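You operate a simulated robot arm through the tools that you are given. There is no shell and no other tool. Be economical: measure what you need, move in short steps, check, and stop when the job is done.

The job below is to be done with a simulated robot arm. You get a single attempt, and the scene is never put back.

## Task
Take the thin hinge bolt and put it on top of the silver two-band stub tube.

It is judged by the outcome, as a careful person would: the job done as asked, and still so three seconds after it is handed in. It fails if anything else is knocked over, pushed out of place, dropped, spilled or broken.

## Robot
A 7-joint arm with a two-finger parallel gripper, fixed in place. Base frame: the origin is at the foot of the arm, x ahead of it, y to its left, z up; the work surface is at about z = 0. Units: m, degrees, N and s.
With the tool pointing down near the work surface it reaches from about 0.24 to 0.62 m from the base axis. Its first joint turns from -66.0 to 66.0 degrees. Payload 2.6 kg.
The TCP is the grasp point between the finger pads, 0.03 m short of the fingertips. In the tool frame z runs along the fingers and y along their closing line. Largest opening 0.094 m; finger width 0.028, thickness 0.01; the body of the gripper, 0.05 by 0.096 m, starts 0.055 m behind the TCP.
Orientation is that of the tool frame in the base frame, as a unit quaternion [w, x, y, z]. With the fingers straight down and closing along the base's y, the tool's x points along the base's -x, its y along +y and its z along -z.

## Interface
- The arm moves only by the tool apply_moves. Its argument "plan" is one flat list of numbers, 5 for each row, row after row: the opening, from 0 (shut) to 1 (fully open), then the shift along the tool's x, y, z in m, then the turn about the tool's z in degrees. In form: [hand, dx, dy, dz, yaw, hand, dx, dy, dz, yaw, ...]. A call has 1 to 8 rows; each row shifts and turns the commanded pose from where the row before left it, along the tool's axes as they then stand. Each row takes 0.2 s and may step no farther than 0.05 m and 8.6 degrees from the row before; otherwise, or with a gripper value out of range, the whole call is refused. Where a pose cannot be reached the arm comes as near as it can. A force on the tool above 40 N (or 10 N above the force at the start of the call, whichever is more), or a blocked arm, ends the call early, and 0.2 s more pass. Each finger travels about 0.072 m/s and halts on what it meets, pressing with about 43 N; the grip force reading is that of the motor and also rises with nothing between the fingers. The clock runs only during rows and for 0.2 s after the last one: add rows that do not move to give the fingers time. The reply holds the time, the measured pose of the TCP, the force on the tool along the base axes, the opening and the grip force, in the units named above and with some noise.
- Cameras (640 x 400 px; columns grow to the right, rows downward): "scene" is fixed at [0.0461, 0.4517, 0.5495]; the picture's right is [-0.59, -0.81, 0.00], its down [-0.58, 0.42, -0.70] and it looks along [0.56, -0.41, -0.72] (base axes); focal length 376 px, centre (320, 200). "wrist" rides on the gripper at [-0.037, 0, -0.058] in the tool frame; the picture's right is [0.00, -1.00, 0.00], its down [0.97, 0.00, -0.24] and it looks along [0.24, 0.00, 0.97] (tool axes); focal length 218 px, centre (320, 200). There is no depth. A picture from a camera that has moved, and an enlarged one, comes with that camera's place and axes in the base frame and with its lens.
- camera(camera): a new picture of that camera. The clock stands still meanwhile.
- zoom(camera, box): a new picture of the part [left, top, right, bottom] of that camera's present view, enlarged. The clock stands still meanwhile.
- close_job(): hands the job in; it is judged then, once.

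Work in short steps. Places have to be worked out from the pictures, the camera data and where the tool is seen: move nearer, look again, correct. Check each grasp and each placing, and mend what went wrong. You have 90 turns and 42 pictures in all, those below and enlarged ones among them. Open the gripper and draw the arm clear of the work before you hand the job in, unless the task says otherwise; then end with one line.

The tools are called after ">>>" as a command line: name --argument value ..., lists and objects as JSON in quotes. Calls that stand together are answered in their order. apply_moves: Moves the arm, as the interface text tells. Its arguments: {"type":"object","properties":{"plan":{"type":"array","items":{"type":"number"}}},"required":["plan"]} The other tools are called the same way: camera (camera) takes a picture; zoom (camera, box) takes an enlarged picture of a part of a camera's view; close_job () hands the job in.

At the start:

```text
t: 0.0
position: [0.2898, 0.2981, 0.2728]
ee_rot: [0.0, 0.0, 1.0, 0.0]
wrist_force: [0.3, 0.0, 0.0]
opening: 0.0942
grip_force: 0.1
```

scene: 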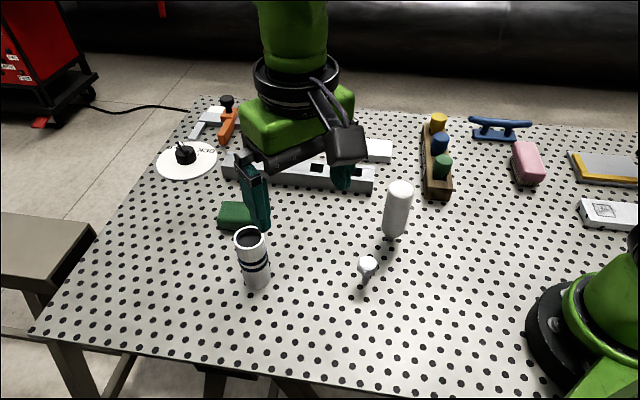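
wrist: 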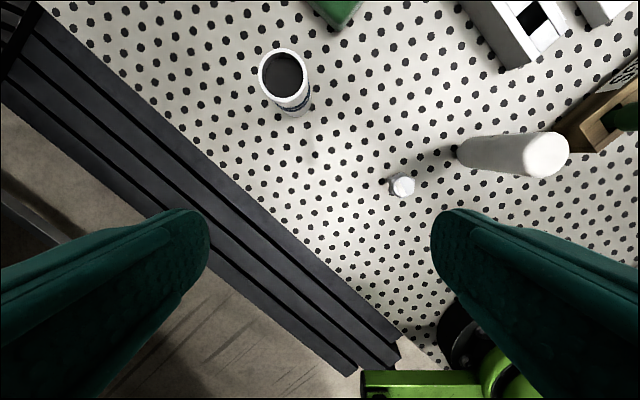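

I start with enlarged views to identify the bolt and the tube.

>>> zoom --camera "scene" --box '[210, 170, 430, 308]'

>>> zoom --camera "wrist" --box '[230, 20, 590, 245]'

```text
2.90 times, centred on (320, 239) of scene
camera zoom: at [0.0461, 0.4517, 0.5495], right [-0.59, -0.81, 0.0], down [-0.58, 0.42, -0.7], along [0.56, -0.41, -0.72], focal length 1089 px, centre (320, 87)
```

zoom: 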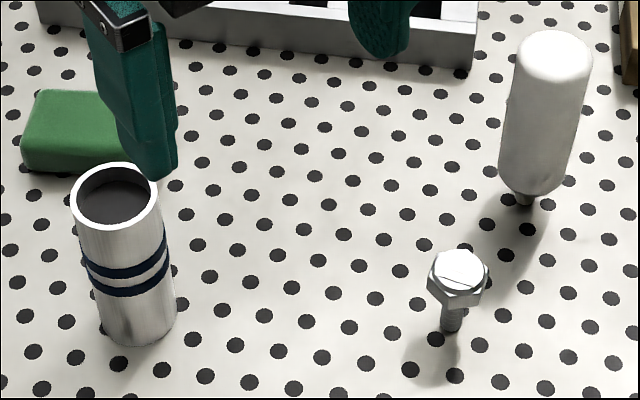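

```text
1.78 times, centred on (410, 132) of wrist
camera zoom: at [0.3272, 0.2978, 0.3298], right [0.0, -1.0, 0.0], down [-0.97, 0.0, 0.24], along [-0.24, 0.0, -0.97], focal length 388 px, centre (160, 320)
```

zoom: 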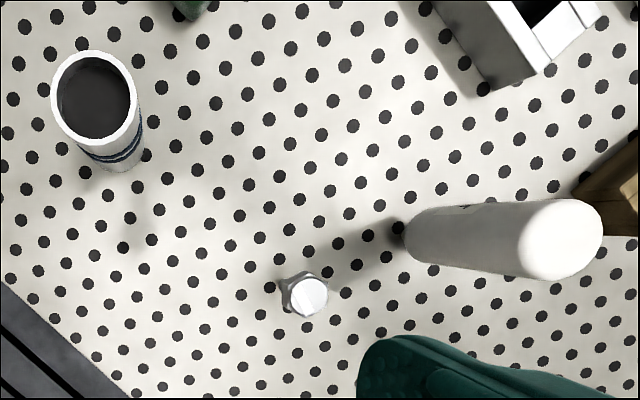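

The hex bolt stands at about (0.275, 0.19) with its head top near z 0.05. The tube is at about (0.393, 0.331), with its rim near z 0.10. I'll move above the bolt and look again.

>>> apply_moves --plan '[0.7, 0.005, -0.036, 0.022, 0, 0.7, 0.005, -0.036, 0.022, 0, 0.7, 0.005, -0.036, 0.022, 0, 0.7, 0, 0, 0, 0]'

>>> camera --camera "wrist"

>>> zoom --camera "scene" --box '[210, 190, 290, 310]'

```text
t: 1.0
position: [0.2737, 0.1899, 0.207]
ee_rot: [0.0, 0.0, 1.0, 0.0]
wrist_force: [-0.3, -0.5, -0.4]
opening: 0.0659
grip_force: 0.0
```

```text
37 pictures are left
camera wrist: at [0.3119, 0.1893, 0.2634], right [0.0, -1.0, 0.0], down [-0.97, 0.0, 0.24], along [-0.24, 0.0, -0.97], focal length 218 px, centre (320, 200)
```

wrist: 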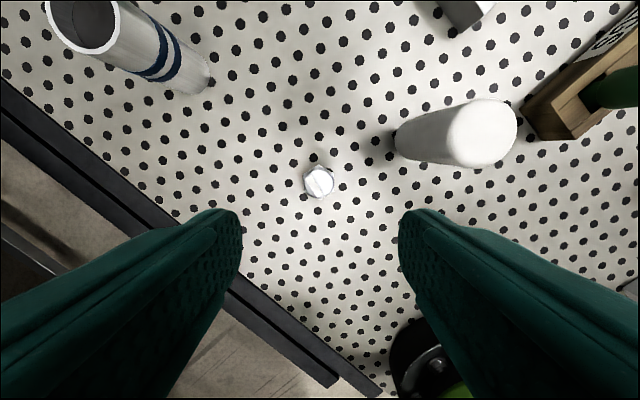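

```text
3.33 times, centred on (250, 250) of scene
camera zoom: at [0.0461, 0.4517, 0.5495], right [-0.59, -0.81, 0.0], down [-0.58, 0.42, -0.7], along [0.56, -0.41, -0.72], focal length 1253 px, centre (553, 33)
```

zoom: 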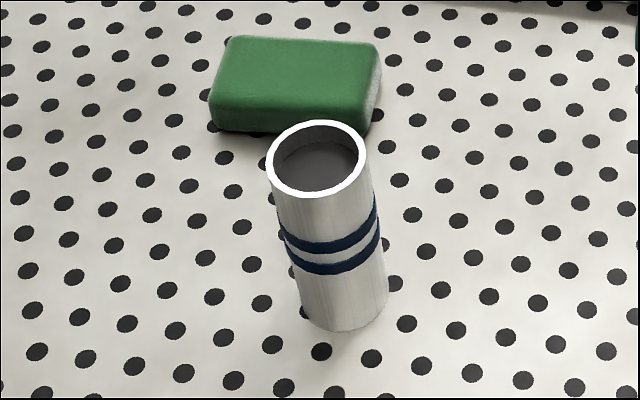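

The tube has a shallow recess about 11 mm deep with a solid floor. I'll zoom in on the bolt to get its hex orientation and height.

>>> zoom --camera "wrist" --box '[280, 155, 360, 205]'

>>> zoom --camera "scene" --box '[335, 240, 399, 300]'

```text
8.00 times, centred on (320, 180) of wrist
camera zoom: at [0.3119, 0.1893, 0.2634], right [0.0, -1.0, 0.0], down [-0.97, 0.0, 0.24], along [-0.24, 0.0, -0.97], focal length 1746 px, centre (320, 360)
```

zoom: 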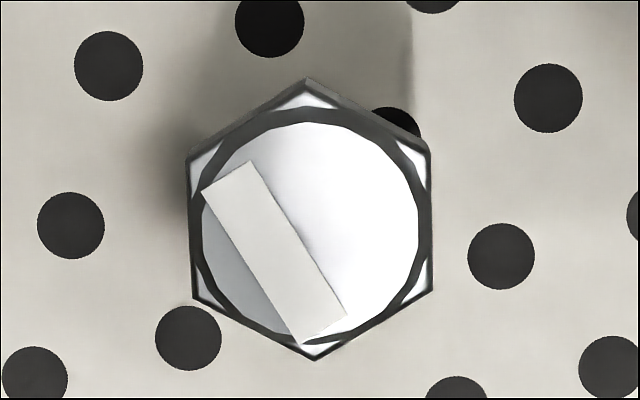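

```text
6.67 times, centred on (367, 270) of scene
camera zoom: at [0.0461, 0.4517, 0.5495], right [-0.59, -0.81, 0.0], down [-0.58, 0.42, -0.7], along [0.56, -0.41, -0.72], focal length 2505 px, centre (7, -267)
```

zoom: 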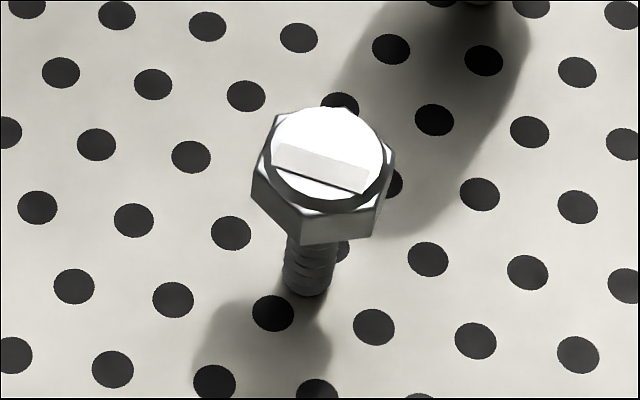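

The hex flats already line up with the closing direction (30 mm across flats), and the head spans roughly z 0.041–0.053. I'll descend to TCP z 0.056 over (0.276, 0.190) with the fingers open.

>>> apply_moves --plan '[0.7, -0.0025, 0.0005, 0.03, 0, 0.7, 0, 0, 0.04, 0, 0.7, 0, 0, 0.04, 0, 0.7, 0, 0, 0.025, 0, 0.7, 0, 0, 0.016, 0, 0.7, 0, 0, 0, 0]'

>>> camera --camera "wrist"

>>> zoom --camera "scene" --box '[310, 200, 438, 300]'

```text
t: 2.4
position: [0.2781, 0.1898, 0.056]
ee_rot: [0.0, 0.0, 1.0, 0.0]
wrist_force: [-0.3, 0.5, -0.3]
opening: 0.0659
grip_force: 0.1
```

```text
33 pictures are left
camera wrist: at [0.3152, 0.1906, 0.1133], right [0.0, -1.0, 0.0], down [-0.97, 0.0, 0.24], along [-0.24, 0.0, -0.97], focal length 218 px, centre (320, 200)
```

wrist: 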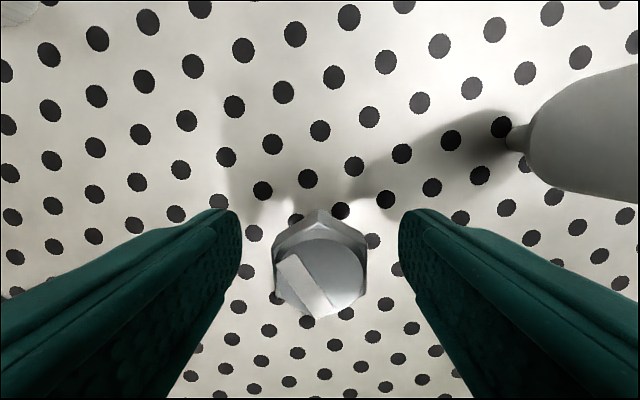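

```text
4.00 times, centred on (374, 250) of scene
camera zoom: at [0.0461, 0.4517, 0.5495], right [-0.59, -0.81, 0.0], down [-0.58, 0.42, -0.7], along [0.56, -0.41, -0.72], focal length 1503 px, centre (104, 0)
```

zoom: 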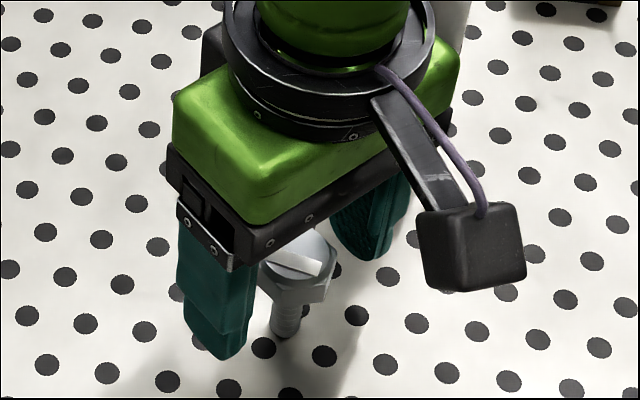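

The head sits between the pads, at x ≈ 0.276. Closing now.

>>> apply_moves --plan '[0.4, 0, 0, 0, 0, 0.2, 0, 0, 0, 0, 0.1, 0, 0, 0, 0, 0.1, 0, 0, 0, 0]'

>>> camera --camera "wrist"

```text
t: 3.4
position: [0.2773, 0.191, 0.0559]
ee_rot: [0.0, 0.0, 1.0, -0.001]
wrist_force: [-0.4, 0.3, 0.0]
opening: 0.0296
grip_force: 42.9
```

```text
31 pictures are left
camera wrist: at [0.3152, 0.1906, 0.1136], right [0.0, -1.0, 0.0], down [-0.97, 0.0, 0.24], along [-0.24, 0.0, -0.97], focal length 218 px, centre (320, 200)
```

wrist: 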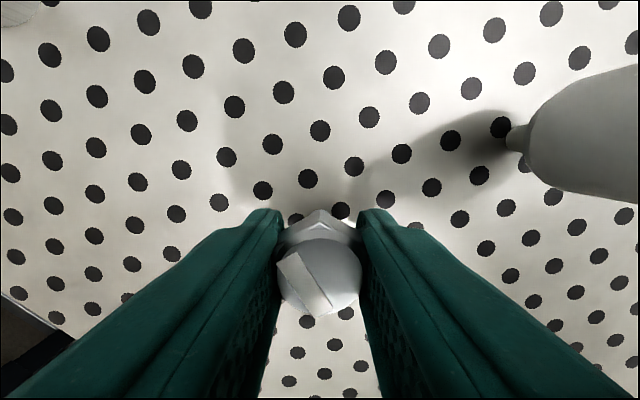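

The bolt is held at 0.0296 m opening with 43 N. I'll lift it 0.13 m straight up and check the hold.

>>> apply_moves --plan '[0.1, 0, 0, -0.02, 0, 0.1, 0, 0, -0.035, 0, 0.1, 0, 0, -0.04, 0, 0.1, 0, 0, -0.035, 0, 0.1, 0, 0, 0, 0]'

>>> camera --camera "wrist"

>>> camera --camera "scene"

```text
t: 4.6
position: [0.2765, 0.1904, 0.1869]
ee_rot: [0.0, 0.0, 1.0, 0.001]
wrist_force: [0.4, 0.0, -1.6]
opening: 0.0292
grip_force: 43.1
```

```text
30 pictures are left
camera wrist: at [0.3149, 0.1906, 0.244], right [0.0, -1.0, 0.0], down [-0.97, 0.0, 0.24], along [-0.24, 0.0, -0.97], focal length 218 px, centre (320, 200)
```

wrist: 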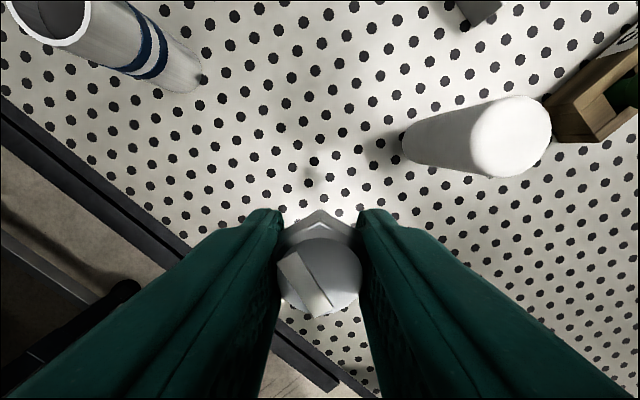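

```text
29 pictures are left
```

scene: 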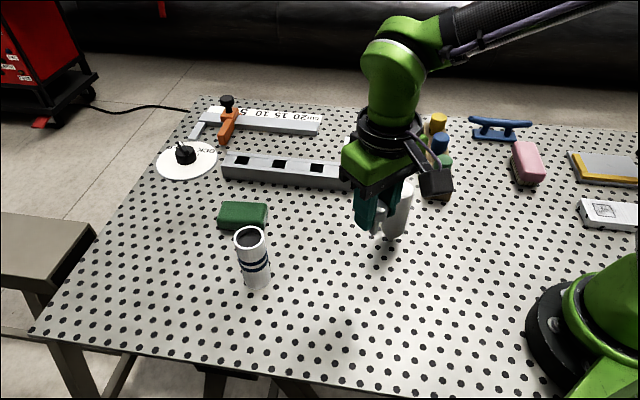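

The hold is firm and unchanged. I'll move to (0.36, 0.331, 0.22), which puts the wrist camera over the tube, and refine its position.

>>> apply_moves --plan '[0.1, 0, 0, -0.033, 0, 0.1, -0.021, 0.0352, 0, 0, 0.1, -0.021, 0.0352, 0, 0, 0.1, -0.021, 0.0352, 0, 0, 0.1, -0.021, 0.0352, 0, 0, 0.1, 0, 0, 0, 0]'

>>> camera --camera "wrist"

>>> zoom --camera "wrist" --box '[240, 100, 400, 200]'

```text
t: 6.0
position: [0.3597, 0.3289, 0.2178]
ee_rot: [0.0, 0.0, 1.0, 0.0]
wrist_force: [-0.9, -0.1, -0.9]
opening: 0.0292
grip_force: 43.0
```

```text
28 pictures are left
camera wrist: at [0.3977, 0.3283, 0.275], right [0.0, -1.0, 0.0], down [-0.97, 0.0, 0.24], along [-0.24, 0.0, -0.97], focal length 218 px, centre (320, 200)
```

wrist: 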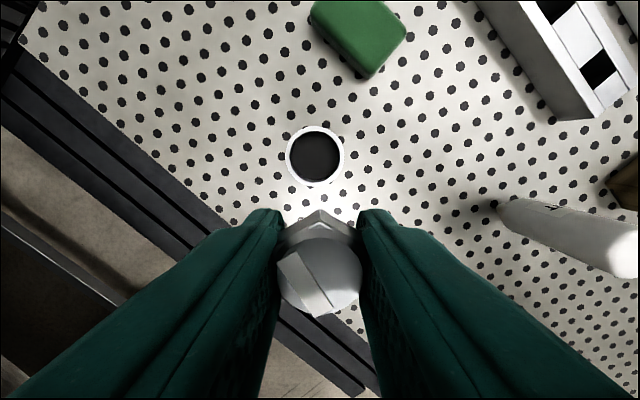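

```text
4.00 times, centred on (320, 150) of wrist
camera zoom: at [0.3977, 0.3283, 0.275], right [0.0, -1.0, 0.0], down [-0.97, 0.0, 0.24], along [-0.24, 0.0, -0.97], focal length 873 px, centre (320, 400)
```

zoom: 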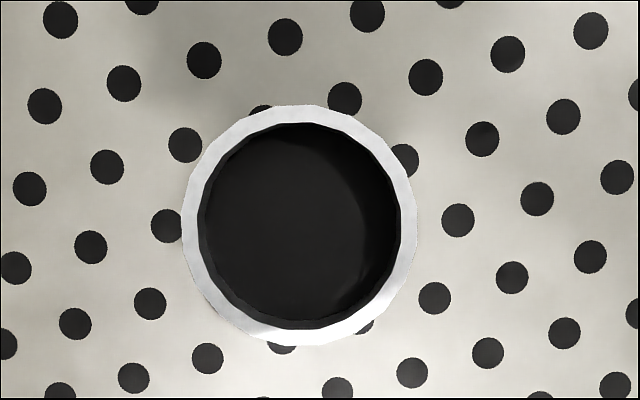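

The tube rim centre comes out at about (0.390, 0.332), with a 38 mm inner diameter. I'll move over it, staying high, and settle to read the true pose.

>>> apply_moves --plan '[0.1, -0.015, 0.0015, 0, 0, 0.1, -0.0152, 0.0015, 0, 0, 0.1, 0, 0, 0, 0, 0.1, 0, 0, 0, 0, 0.1, 0, 0, 0, 0]'

>>> zoom --camera "scene" --box '[180, 130, 340, 310]'

>>> camera --camera "wrist"

```text
t: 7.2
position: [0.3919, 0.3333, 0.2192]
ee_rot: [-0.001, 0.0, 1.0, 0.0]
wrist_force: [-0.8, -0.3, -1.0]
opening: 0.0294
grip_force: 43.1
```

```text
2.22 times, centred on (260, 220) of scene
camera zoom: at [0.0461, 0.4517, 0.5495], right [-0.59, -0.81, 0.0], down [-0.58, 0.42, -0.7], along [0.56, -0.41, -0.72], focal length 835 px, centre (453, 156)
```

zoom: 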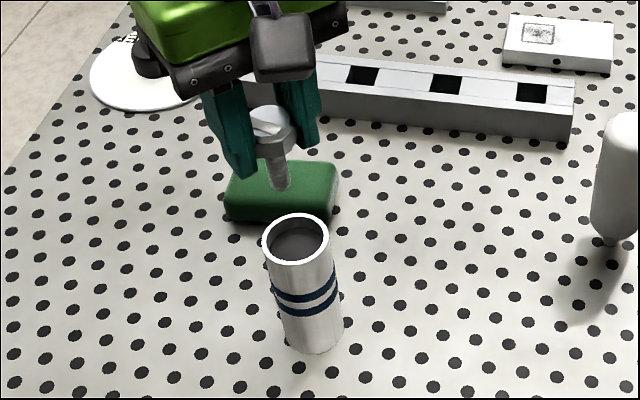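

```text
25 pictures are left
camera wrist: at [0.4287, 0.3332, 0.2758], right [0.0, -1.0, 0.0], down [-0.97, 0.0, 0.24], along [-0.24, 0.0, -0.97], focal length 218 px, centre (320, 200)
```

wrist: 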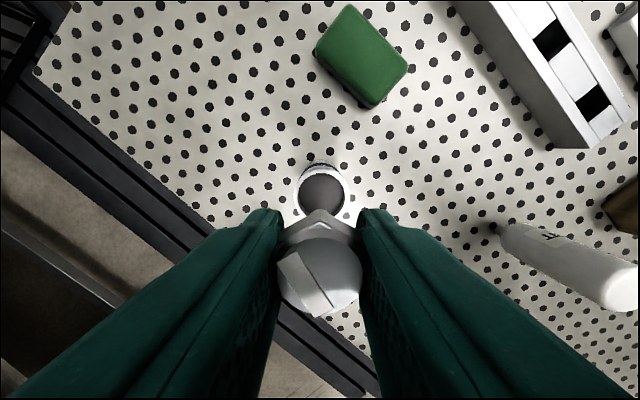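

I'll zoom in on the rim, because this view and the last one disagree by a few mm in x.

>>> zoom --camera "wrist" --box '[270, 150, 370, 212]'

```text
6.40 times, centred on (320, 181) of wrist
camera zoom: at [0.4287, 0.3332, 0.2758], right [0.0, -1.0, 0.0], down [-0.97, 0.0, 0.24], along [-0.24, 0.0, -0.97], focal length 1397 px, centre (320, 322)
```

zoom: 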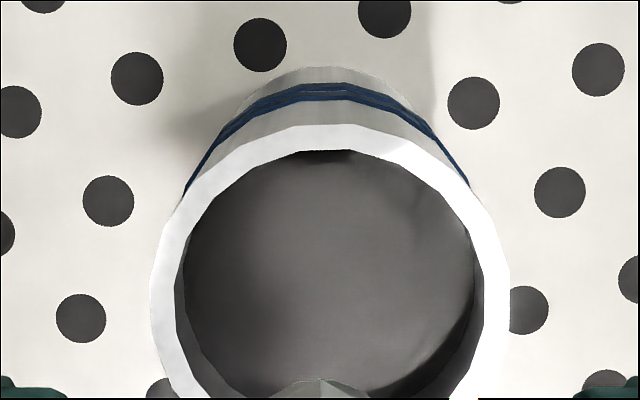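

The corrected rim centre is about (0.389, 0.332). I'll shift the small offset and descend to TCP z ≈ 0.165, so the foot is at about 0.109, then look from the side.

>>> apply_moves --plan '[0.1, 0.0025, -0.001, 0.01, 0, 0.1, 0, 0, 0.02, 0, 0.1, 0, 0, 0.015, 0, 0.1, 0, 0, 0.009, 0, 0.1, 0, 0, 0, 0, 0.1, 0, 0, 0, 0]'

>>> zoom --camera "scene" --box '[200, 180, 312, 300]'

```text
t: 8.6
position: [0.3887, 0.3329, 0.1661]
ee_rot: [0.002, 0.0, 1.0, 0.001]
wrist_force: [-0.3, -2.7, 16.8]
opening: 0.0291
grip_force: 42.6
```

```text
3.33 times, centred on (256, 240) of scene
camera zoom: at [0.046, 0.4516, 0.5496], right [-0.59, -0.81, 0.0], down [-0.58, 0.42, -0.7], along [0.56, -0.41, -0.72], focal length 1253 px, centre (533, 67)
```

zoom: 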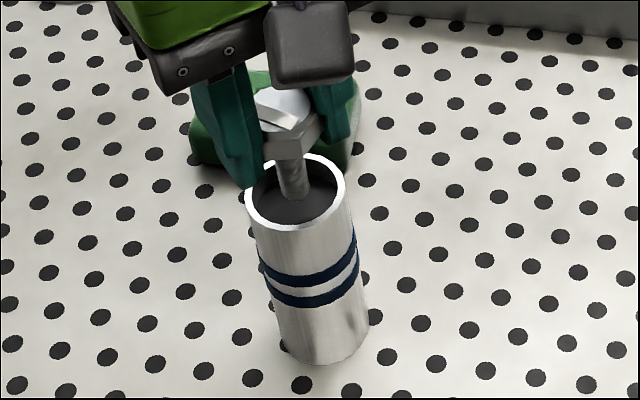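

The reading shows 17 N upward, so something has touched already. I'll back off 1 mm and look closely.

>>> apply_moves --plan '[0.1, 0, 0, -0.001, 0, 0.1, 0, 0, 0, 0]'

>>> zoom --camera "scene" --box '[226, 195, 290, 245]'

>>> camera --camera "wrist"

```text
t: 9.2
position: [0.3894, 0.3331, 0.1654]
ee_rot: [0.0, 0.0, 1.0, 0.0]
wrist_force: [0.0, -2.2, 15.8]
opening: 0.0292
grip_force: 43.7
```

```text
8.00 times, centred on (258, 220) of scene
camera zoom: at [0.046, 0.4516, 0.5496], right [-0.59, -0.81, 0.0], down [-0.58, 0.42, -0.7], along [0.56, -0.41, -0.72], focal length 3006 px, centre (816, 40)
```

zoom: 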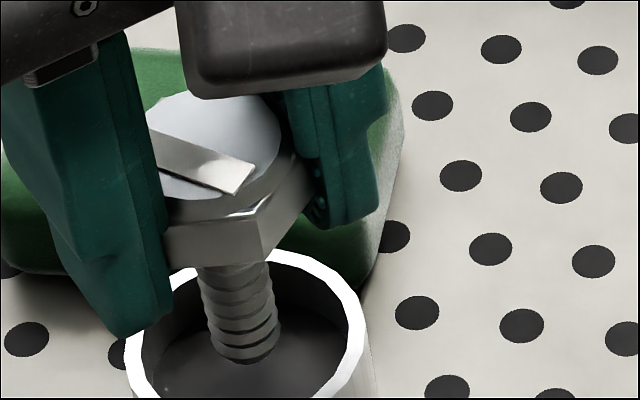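

```text
21 pictures are left
camera wrist: at [0.4264, 0.3324, 0.2233], right [0.0, -1.0, 0.0], down [-0.97, 0.0, 0.24], along [-0.24, 0.0, -0.97], focal length 218 px, centre (320, 200)
```

wrist: 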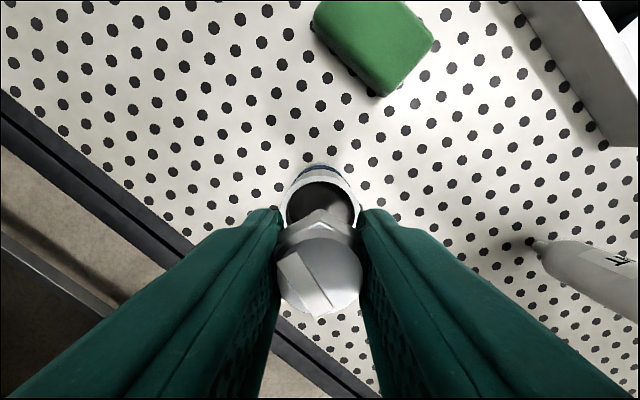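

The foot is inside the rim, roughly centred, and the fingertips look clear of the rim. I'll raise 1.5 mm more to see how the force responds.

>>> apply_moves --plan '[0.1, 0, 0, -0.0015, 0, 0.1, 0, 0, 0, 0, 0.1, 0, 0, 0, 0]'

>>> zoom --camera "scene" --box '[226, 210, 290, 260]'

```text
t: 10.0
position: [0.3881, 0.3318, 0.1674]
ee_rot: [-0.001, -0.001, 1.0, 0.0]
wrist_force: [1.6, -0.1, 6.7]
opening: 0.0293
grip_force: 42.8
```

```text
8.00 times, centred on (258, 235) of scene
camera zoom: at [0.046, 0.4516, 0.5495], right [-0.59, -0.81, 0.0], down [-0.58, 0.42, -0.7], along [0.56, -0.41, -0.72], focal length 3006 px, centre (816, -80)
```

zoom: 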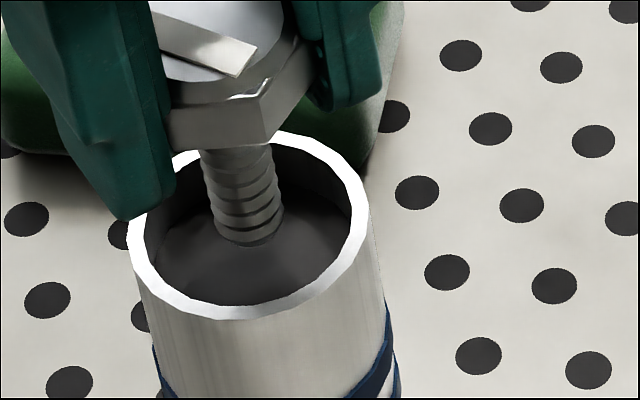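

Force falls as I rise, so the contact is real, but its height doesn't fit my floor estimate. I'll raise 12 mm and view the free bolt foot and the tube floor together.

>>> apply_moves --plan '[0.1, 0, 0, -0.002, 0, 0.1, 0, 0, 0, 0, 0.1, 0, 0, -0.01, 0, 0.1, 0, 0, 0, 0, 0.1, 0, 0, 0, 0]'

>>> zoom --camera "scene" --box '[218, 190, 298, 300]'

>>> zoom --camera "wrist" --box '[256, 140, 384, 220]'

```text
t: 11.2
position: [0.3892, 0.333, 0.1796]
ee_rot: [0.0, 0.0, 1.0, 0.0]
wrist_force: [-0.1, -0.2, -1.5]
opening: 0.0293
grip_force: 43.5
```

```text
3.64 times, centred on (258, 245) of scene
camera zoom: at [0.0461, 0.4517, 0.5495], right [-0.59, -0.81, 0.0], down [-0.58, 0.42, -0.7], along [0.56, -0.41, -0.72], focal length 1366 px, centre (546, 36)
```

zoom: 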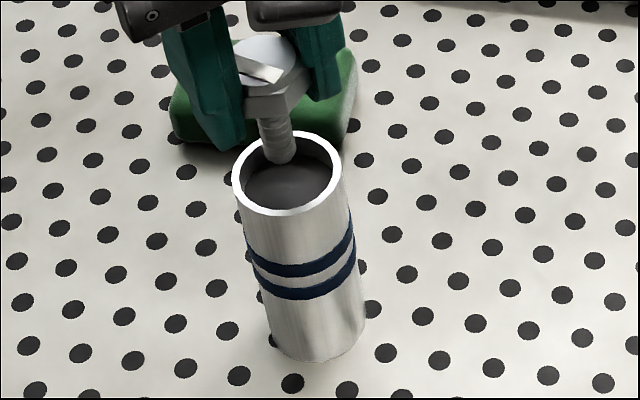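

```text
5.00 times, centred on (320, 180) of wrist
camera zoom: at [0.4267, 0.3332, 0.2359], right [0.0, -1.0, 0.0], down [-0.97, 0.0, 0.24], along [-0.24, 0.0, -0.97], focal length 1091 px, centre (320, 300)
```

zoom: 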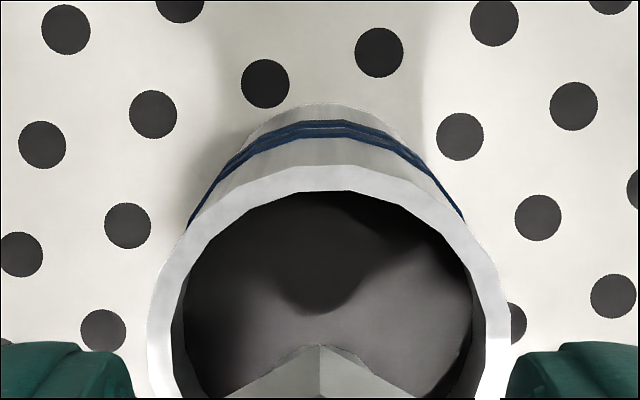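

Force is back to free. The contact height (TCP ≈ 0.1686, so foot ≈ 0.1125) matches the rim height of about 0.112, and in the picture the foot sits at rim level. The tube therefore appears to support the bolt at its top plane. I'll recentre slightly and come down gently to just touch.

>>> apply_moves --plan '[0.1, -0.0025, -0.001, 0, 0, 0.1, 0, 0, 0.006, 0, 0.1, 0, 0, 0.003, 0, 0.1, 0, 0, 0.0015, 0, 0.1, 0, 0, 0.0008, 0, 0.1, 0, 0, 0, 0, 0.1, 0, 0, 0, 0]'

>>> zoom --camera "scene" --box '[218, 200, 298, 260]'

```text
t: 12.8
position: [0.3919, 0.3316, 0.1666]
ee_rot: [0.0, 0.0, 1.0, 0.0]
wrist_force: [-0.6, 0.3, -1.0]
opening: 0.0292
grip_force: 43.3
```

```text
6.67 times, centred on (258, 230) of scene
camera zoom: at [0.0461, 0.4517, 0.5495], right [-0.59, -0.81, 0.0], down [-0.58, 0.42, -0.7], along [0.56, -0.41, -0.72], focal length 2505 px, centre (733, 0)
```

zoom: 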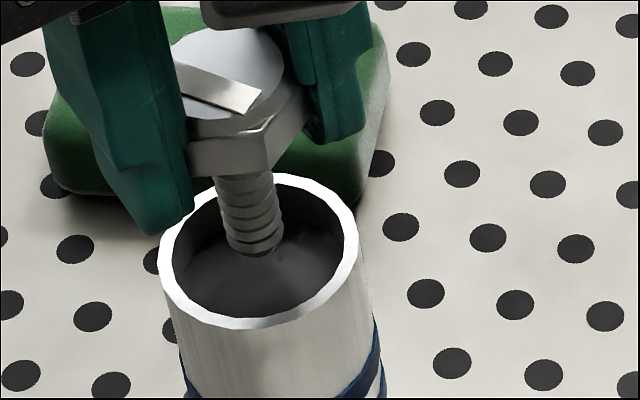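

No contact yet, so I'll step down about 1 mm and re-read.

>>> apply_moves --plan '[0.1, 0, 0, 0.0008, 0, 0.1, 0, 0, 0, 0, 0.1, 0, 0, 0, 0]'

```text
t: 13.6
position: [0.3918, 0.3316, 0.1673]
ee_rot: [0.0, 0.0, 1.0, 0.0]
wrist_force: [0.6, 0.0, -1.4]
opening: 0.0293
grip_force: 42.9
```

>>> apply_moves --plan '[0.1, 0, 0, 0.001, 0, 0.1, 0, 0, 0, 0, 0.1, 0, 0, 0, 0]'

```text
t: 14.4
position: [0.3922, 0.3317, 0.1654]
ee_rot: [-0.001, 0.001, 1.0, 0.0]
wrist_force: [-0.1, 0.7, -0.3]
opening: 0.0294
grip_force: 43.1
```

There is still no contact force here, possibly because the bolt slid slightly in the grip during the first press. I'll keep going down in 1 mm steps.

>>> apply_moves --plan '[0.1, 0, 0, 0.001, 0, 0.1, 0, 0, 0, 0, 0.1, 0, 0, 0, 0]'

```text
t: 15.2
position: [0.3922, 0.332, 0.1666]
ee_rot: [0.0, 0.001, 1.0, 0.0]
wrist_force: [-1.7, -1.9, 13.7]
opening: 0.0292
grip_force: 43.5
```

Contact is at 13.7 N. I'll ease up to leave only a light touch.

>>> apply_moves --plan '[0.1, 0, 0, -0.001, 0, 0.1, 0, 0, 0, 0, 0.1, 0, 0, 0, 0]'

>>> zoom --camera "scene" --box '[218, 200, 298, 260]'

>>> zoom --camera "wrist" --box '[240, 140, 400, 340]'

```text
t: 16.0
position: [0.3916, 0.3331, 0.1665]
ee_rot: [0.0, 0.001, 1.0, 0.0]
wrist_force: [0.1, -0.6, 10.6]
opening: 0.029
grip_force: 43.2
```

```text
6.67 times, centred on (258, 230) of scene
camera zoom: at [0.046, 0.4516, 0.5495], right [-0.59, -0.81, 0.0], down [-0.58, 0.42, -0.7], along [0.56, -0.41, -0.72], focal length 2505 px, centre (733, 0)
```

zoom: 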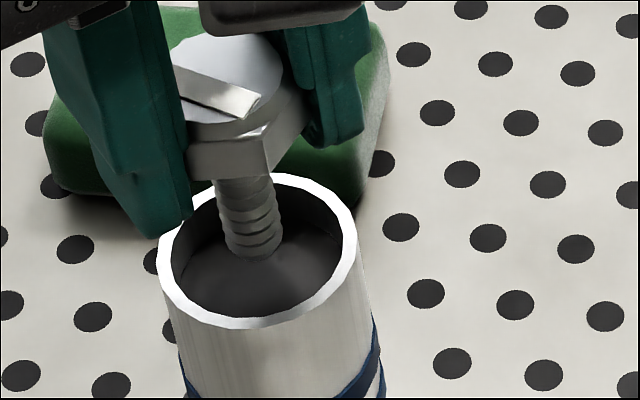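

```text
2.00 times, centred on (320, 240) of wrist
camera zoom: at [0.4293, 0.332, 0.2232], right [0.0, -1.0, 0.0], down [-0.97, 0.0, 0.24], along [-0.24, 0.0, -0.97], focal length 436 px, centre (320, 120)
```

zoom: 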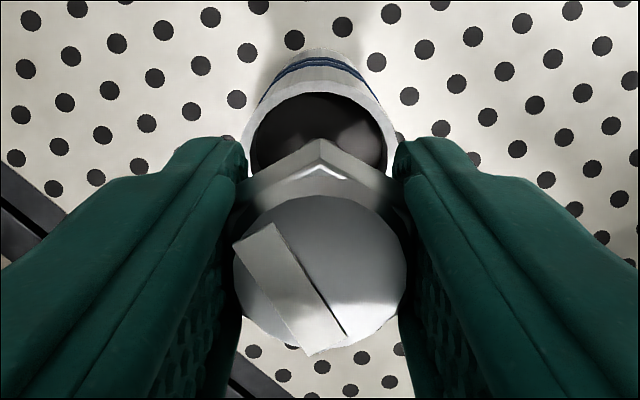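

The bolt is upright, with its axis within about 2–3 mm of the tube centre, and it is supported. I'll relieve the press a little more before releasing.

>>> apply_moves --plan '[0.1, 0, 0, -0.0008, 0, 0.1, 0, 0, 0, 0, 0.1, 0, 0, 0, 0]'

```text
t: 16.8
position: [0.3914, 0.3319, 0.166]
ee_rot: [0.0, 0.0, 1.0, 0.0]
wrist_force: [1.0, -0.4, 4.4]
opening: 0.0294
grip_force: 43.0
```

Only about 5 N of light contact remains. I'll open in small steps so the bolt stays standing.

>>> apply_moves --plan '[0.32, 0, 0, 0, 0, 0.34, 0, 0, 0, 0, 0.37, 0, 0, 0, 0, 0.4, 0, 0, 0, 0]'

>>> zoom --camera "scene" --box '[218, 200, 298, 260]'

>>> zoom --camera "wrist" --box '[240, 140, 400, 340]'

```text
t: 17.8
position: [0.3917, 0.3309, 0.1666]
ee_rot: [0.001, 0.0, 1.0, 0.0]
wrist_force: [-0.5, 0.7, 0.0]
opening: 0.0376
grip_force: 0.2
```

```text
6.67 times, centred on (258, 230) of scene
camera zoom: at [0.0461, 0.4517, 0.5495], right [-0.59, -0.81, 0.0], down [-0.58, 0.42, -0.7], along [0.56, -0.41, -0.72], focal length 2505 px, centre (733, 0)
```

zoom: 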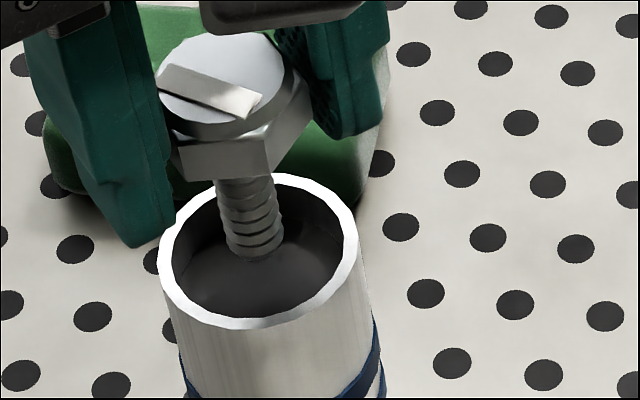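

```text
2.00 times, centred on (320, 240) of wrist
camera zoom: at [0.429, 0.332, 0.2236], right [0.0, -1.0, 0.0], down [-0.97, 0.0, 0.24], along [-0.24, 0.0, -0.97], focal length 436 px, centre (320, 120)
```

zoom: 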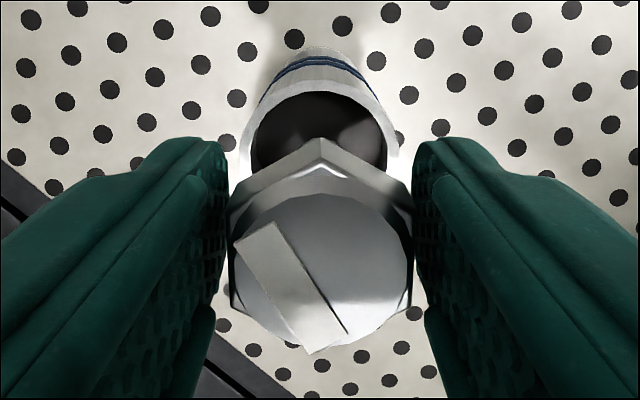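

The bolt stands free and upright. I'll open wider and rise straight up.

>>> apply_moves --plan '[0.5, 0, 0, 0, 0, 0.65, 0, 0, 0, 0, 0.7, 0, 0, 0, 0, 0.7, 0, 0, -0.02, 0, 0.7, 0, 0, -0.04, 0, 0.7, 0, 0, -0.045, 0, 0.7, 0, 0, 0, 0]'

>>> camera --camera "scene"

>>> camera --camera "wrist"

```text
t: 19.4
position: [0.3916, 0.3305, 0.2724]
ee_rot: [0.0, 0.0, 1.0, 0.001]
wrist_force: [-0.1, -0.2, 0.1]
opening: 0.0658
grip_force: 0.0
```

```text
12 pictures are left
```

scene: 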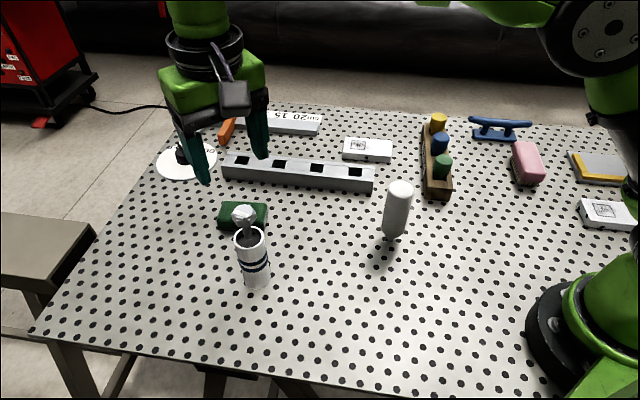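

```text
11 pictures are left
camera wrist: at [0.4296, 0.3316, 0.3292], right [0.0, -1.0, 0.0], down [-0.97, 0.0, 0.24], along [-0.24, 0.0, -0.97], focal length 218 px, centre (320, 200)
```

wrist: 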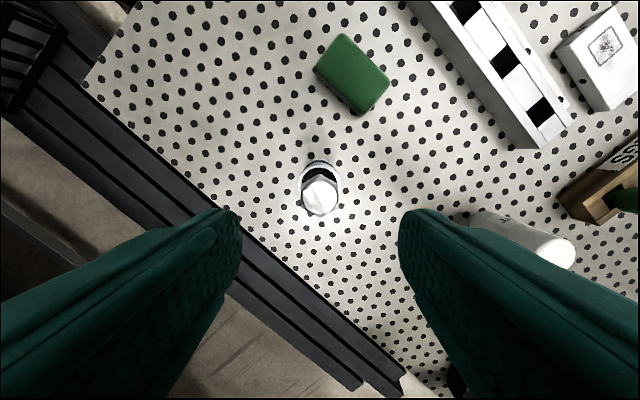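

The bolt stands upright on the tube and the other things are undisturbed. I'll draw the arm further clear and check once more that it stays put.

>>> apply_moves --plan '[0.7, 0, 0, -0.02, 0, 0.7, 0.02, -0.03, 0, 0, 0.7, 0.02, -0.03, 0, 0, 0.7, 0.02, -0.03, 0, 0, 0.7, 0, 0, 0, 0, 0.7, 0, 0, 0, 0, 0.7, 0, 0, 0, 0]'

>>> zoom --camera "scene" --box '[200, 180, 312, 300]'

```text
t: 21.0
position: [0.3303, 0.2431, 0.2915]
ee_rot: [0.0, -0.001, 1.0, 0.0]
wrist_force: [-1.0, 0.7, 0.1]
opening: 0.0657
grip_force: 0.0
```

```text
3.33 times, centred on (256, 240) of scene
camera zoom: at [0.0461, 0.4517, 0.5495], right [-0.59, -0.81, 0.0], down [-0.58, 0.42, -0.7], along [0.56, -0.41, -0.72], focal length 1253 px, centre (533, 67)
```

zoom: 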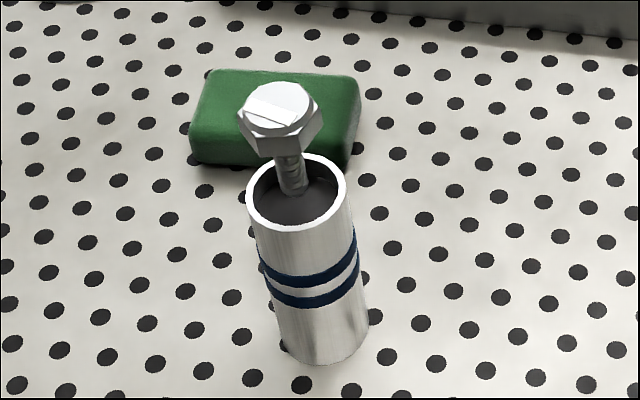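

The bolt is upright and steady, the gripper is open and the arm is clear, so I'm handing the job in.

>>> close_job

```text
The job is handed in.
```

The hinge bolt is standing upright on top of the silver two-band tube, the gripper is open and the arm is clear; the other objects look undisturbed in the last pictures.
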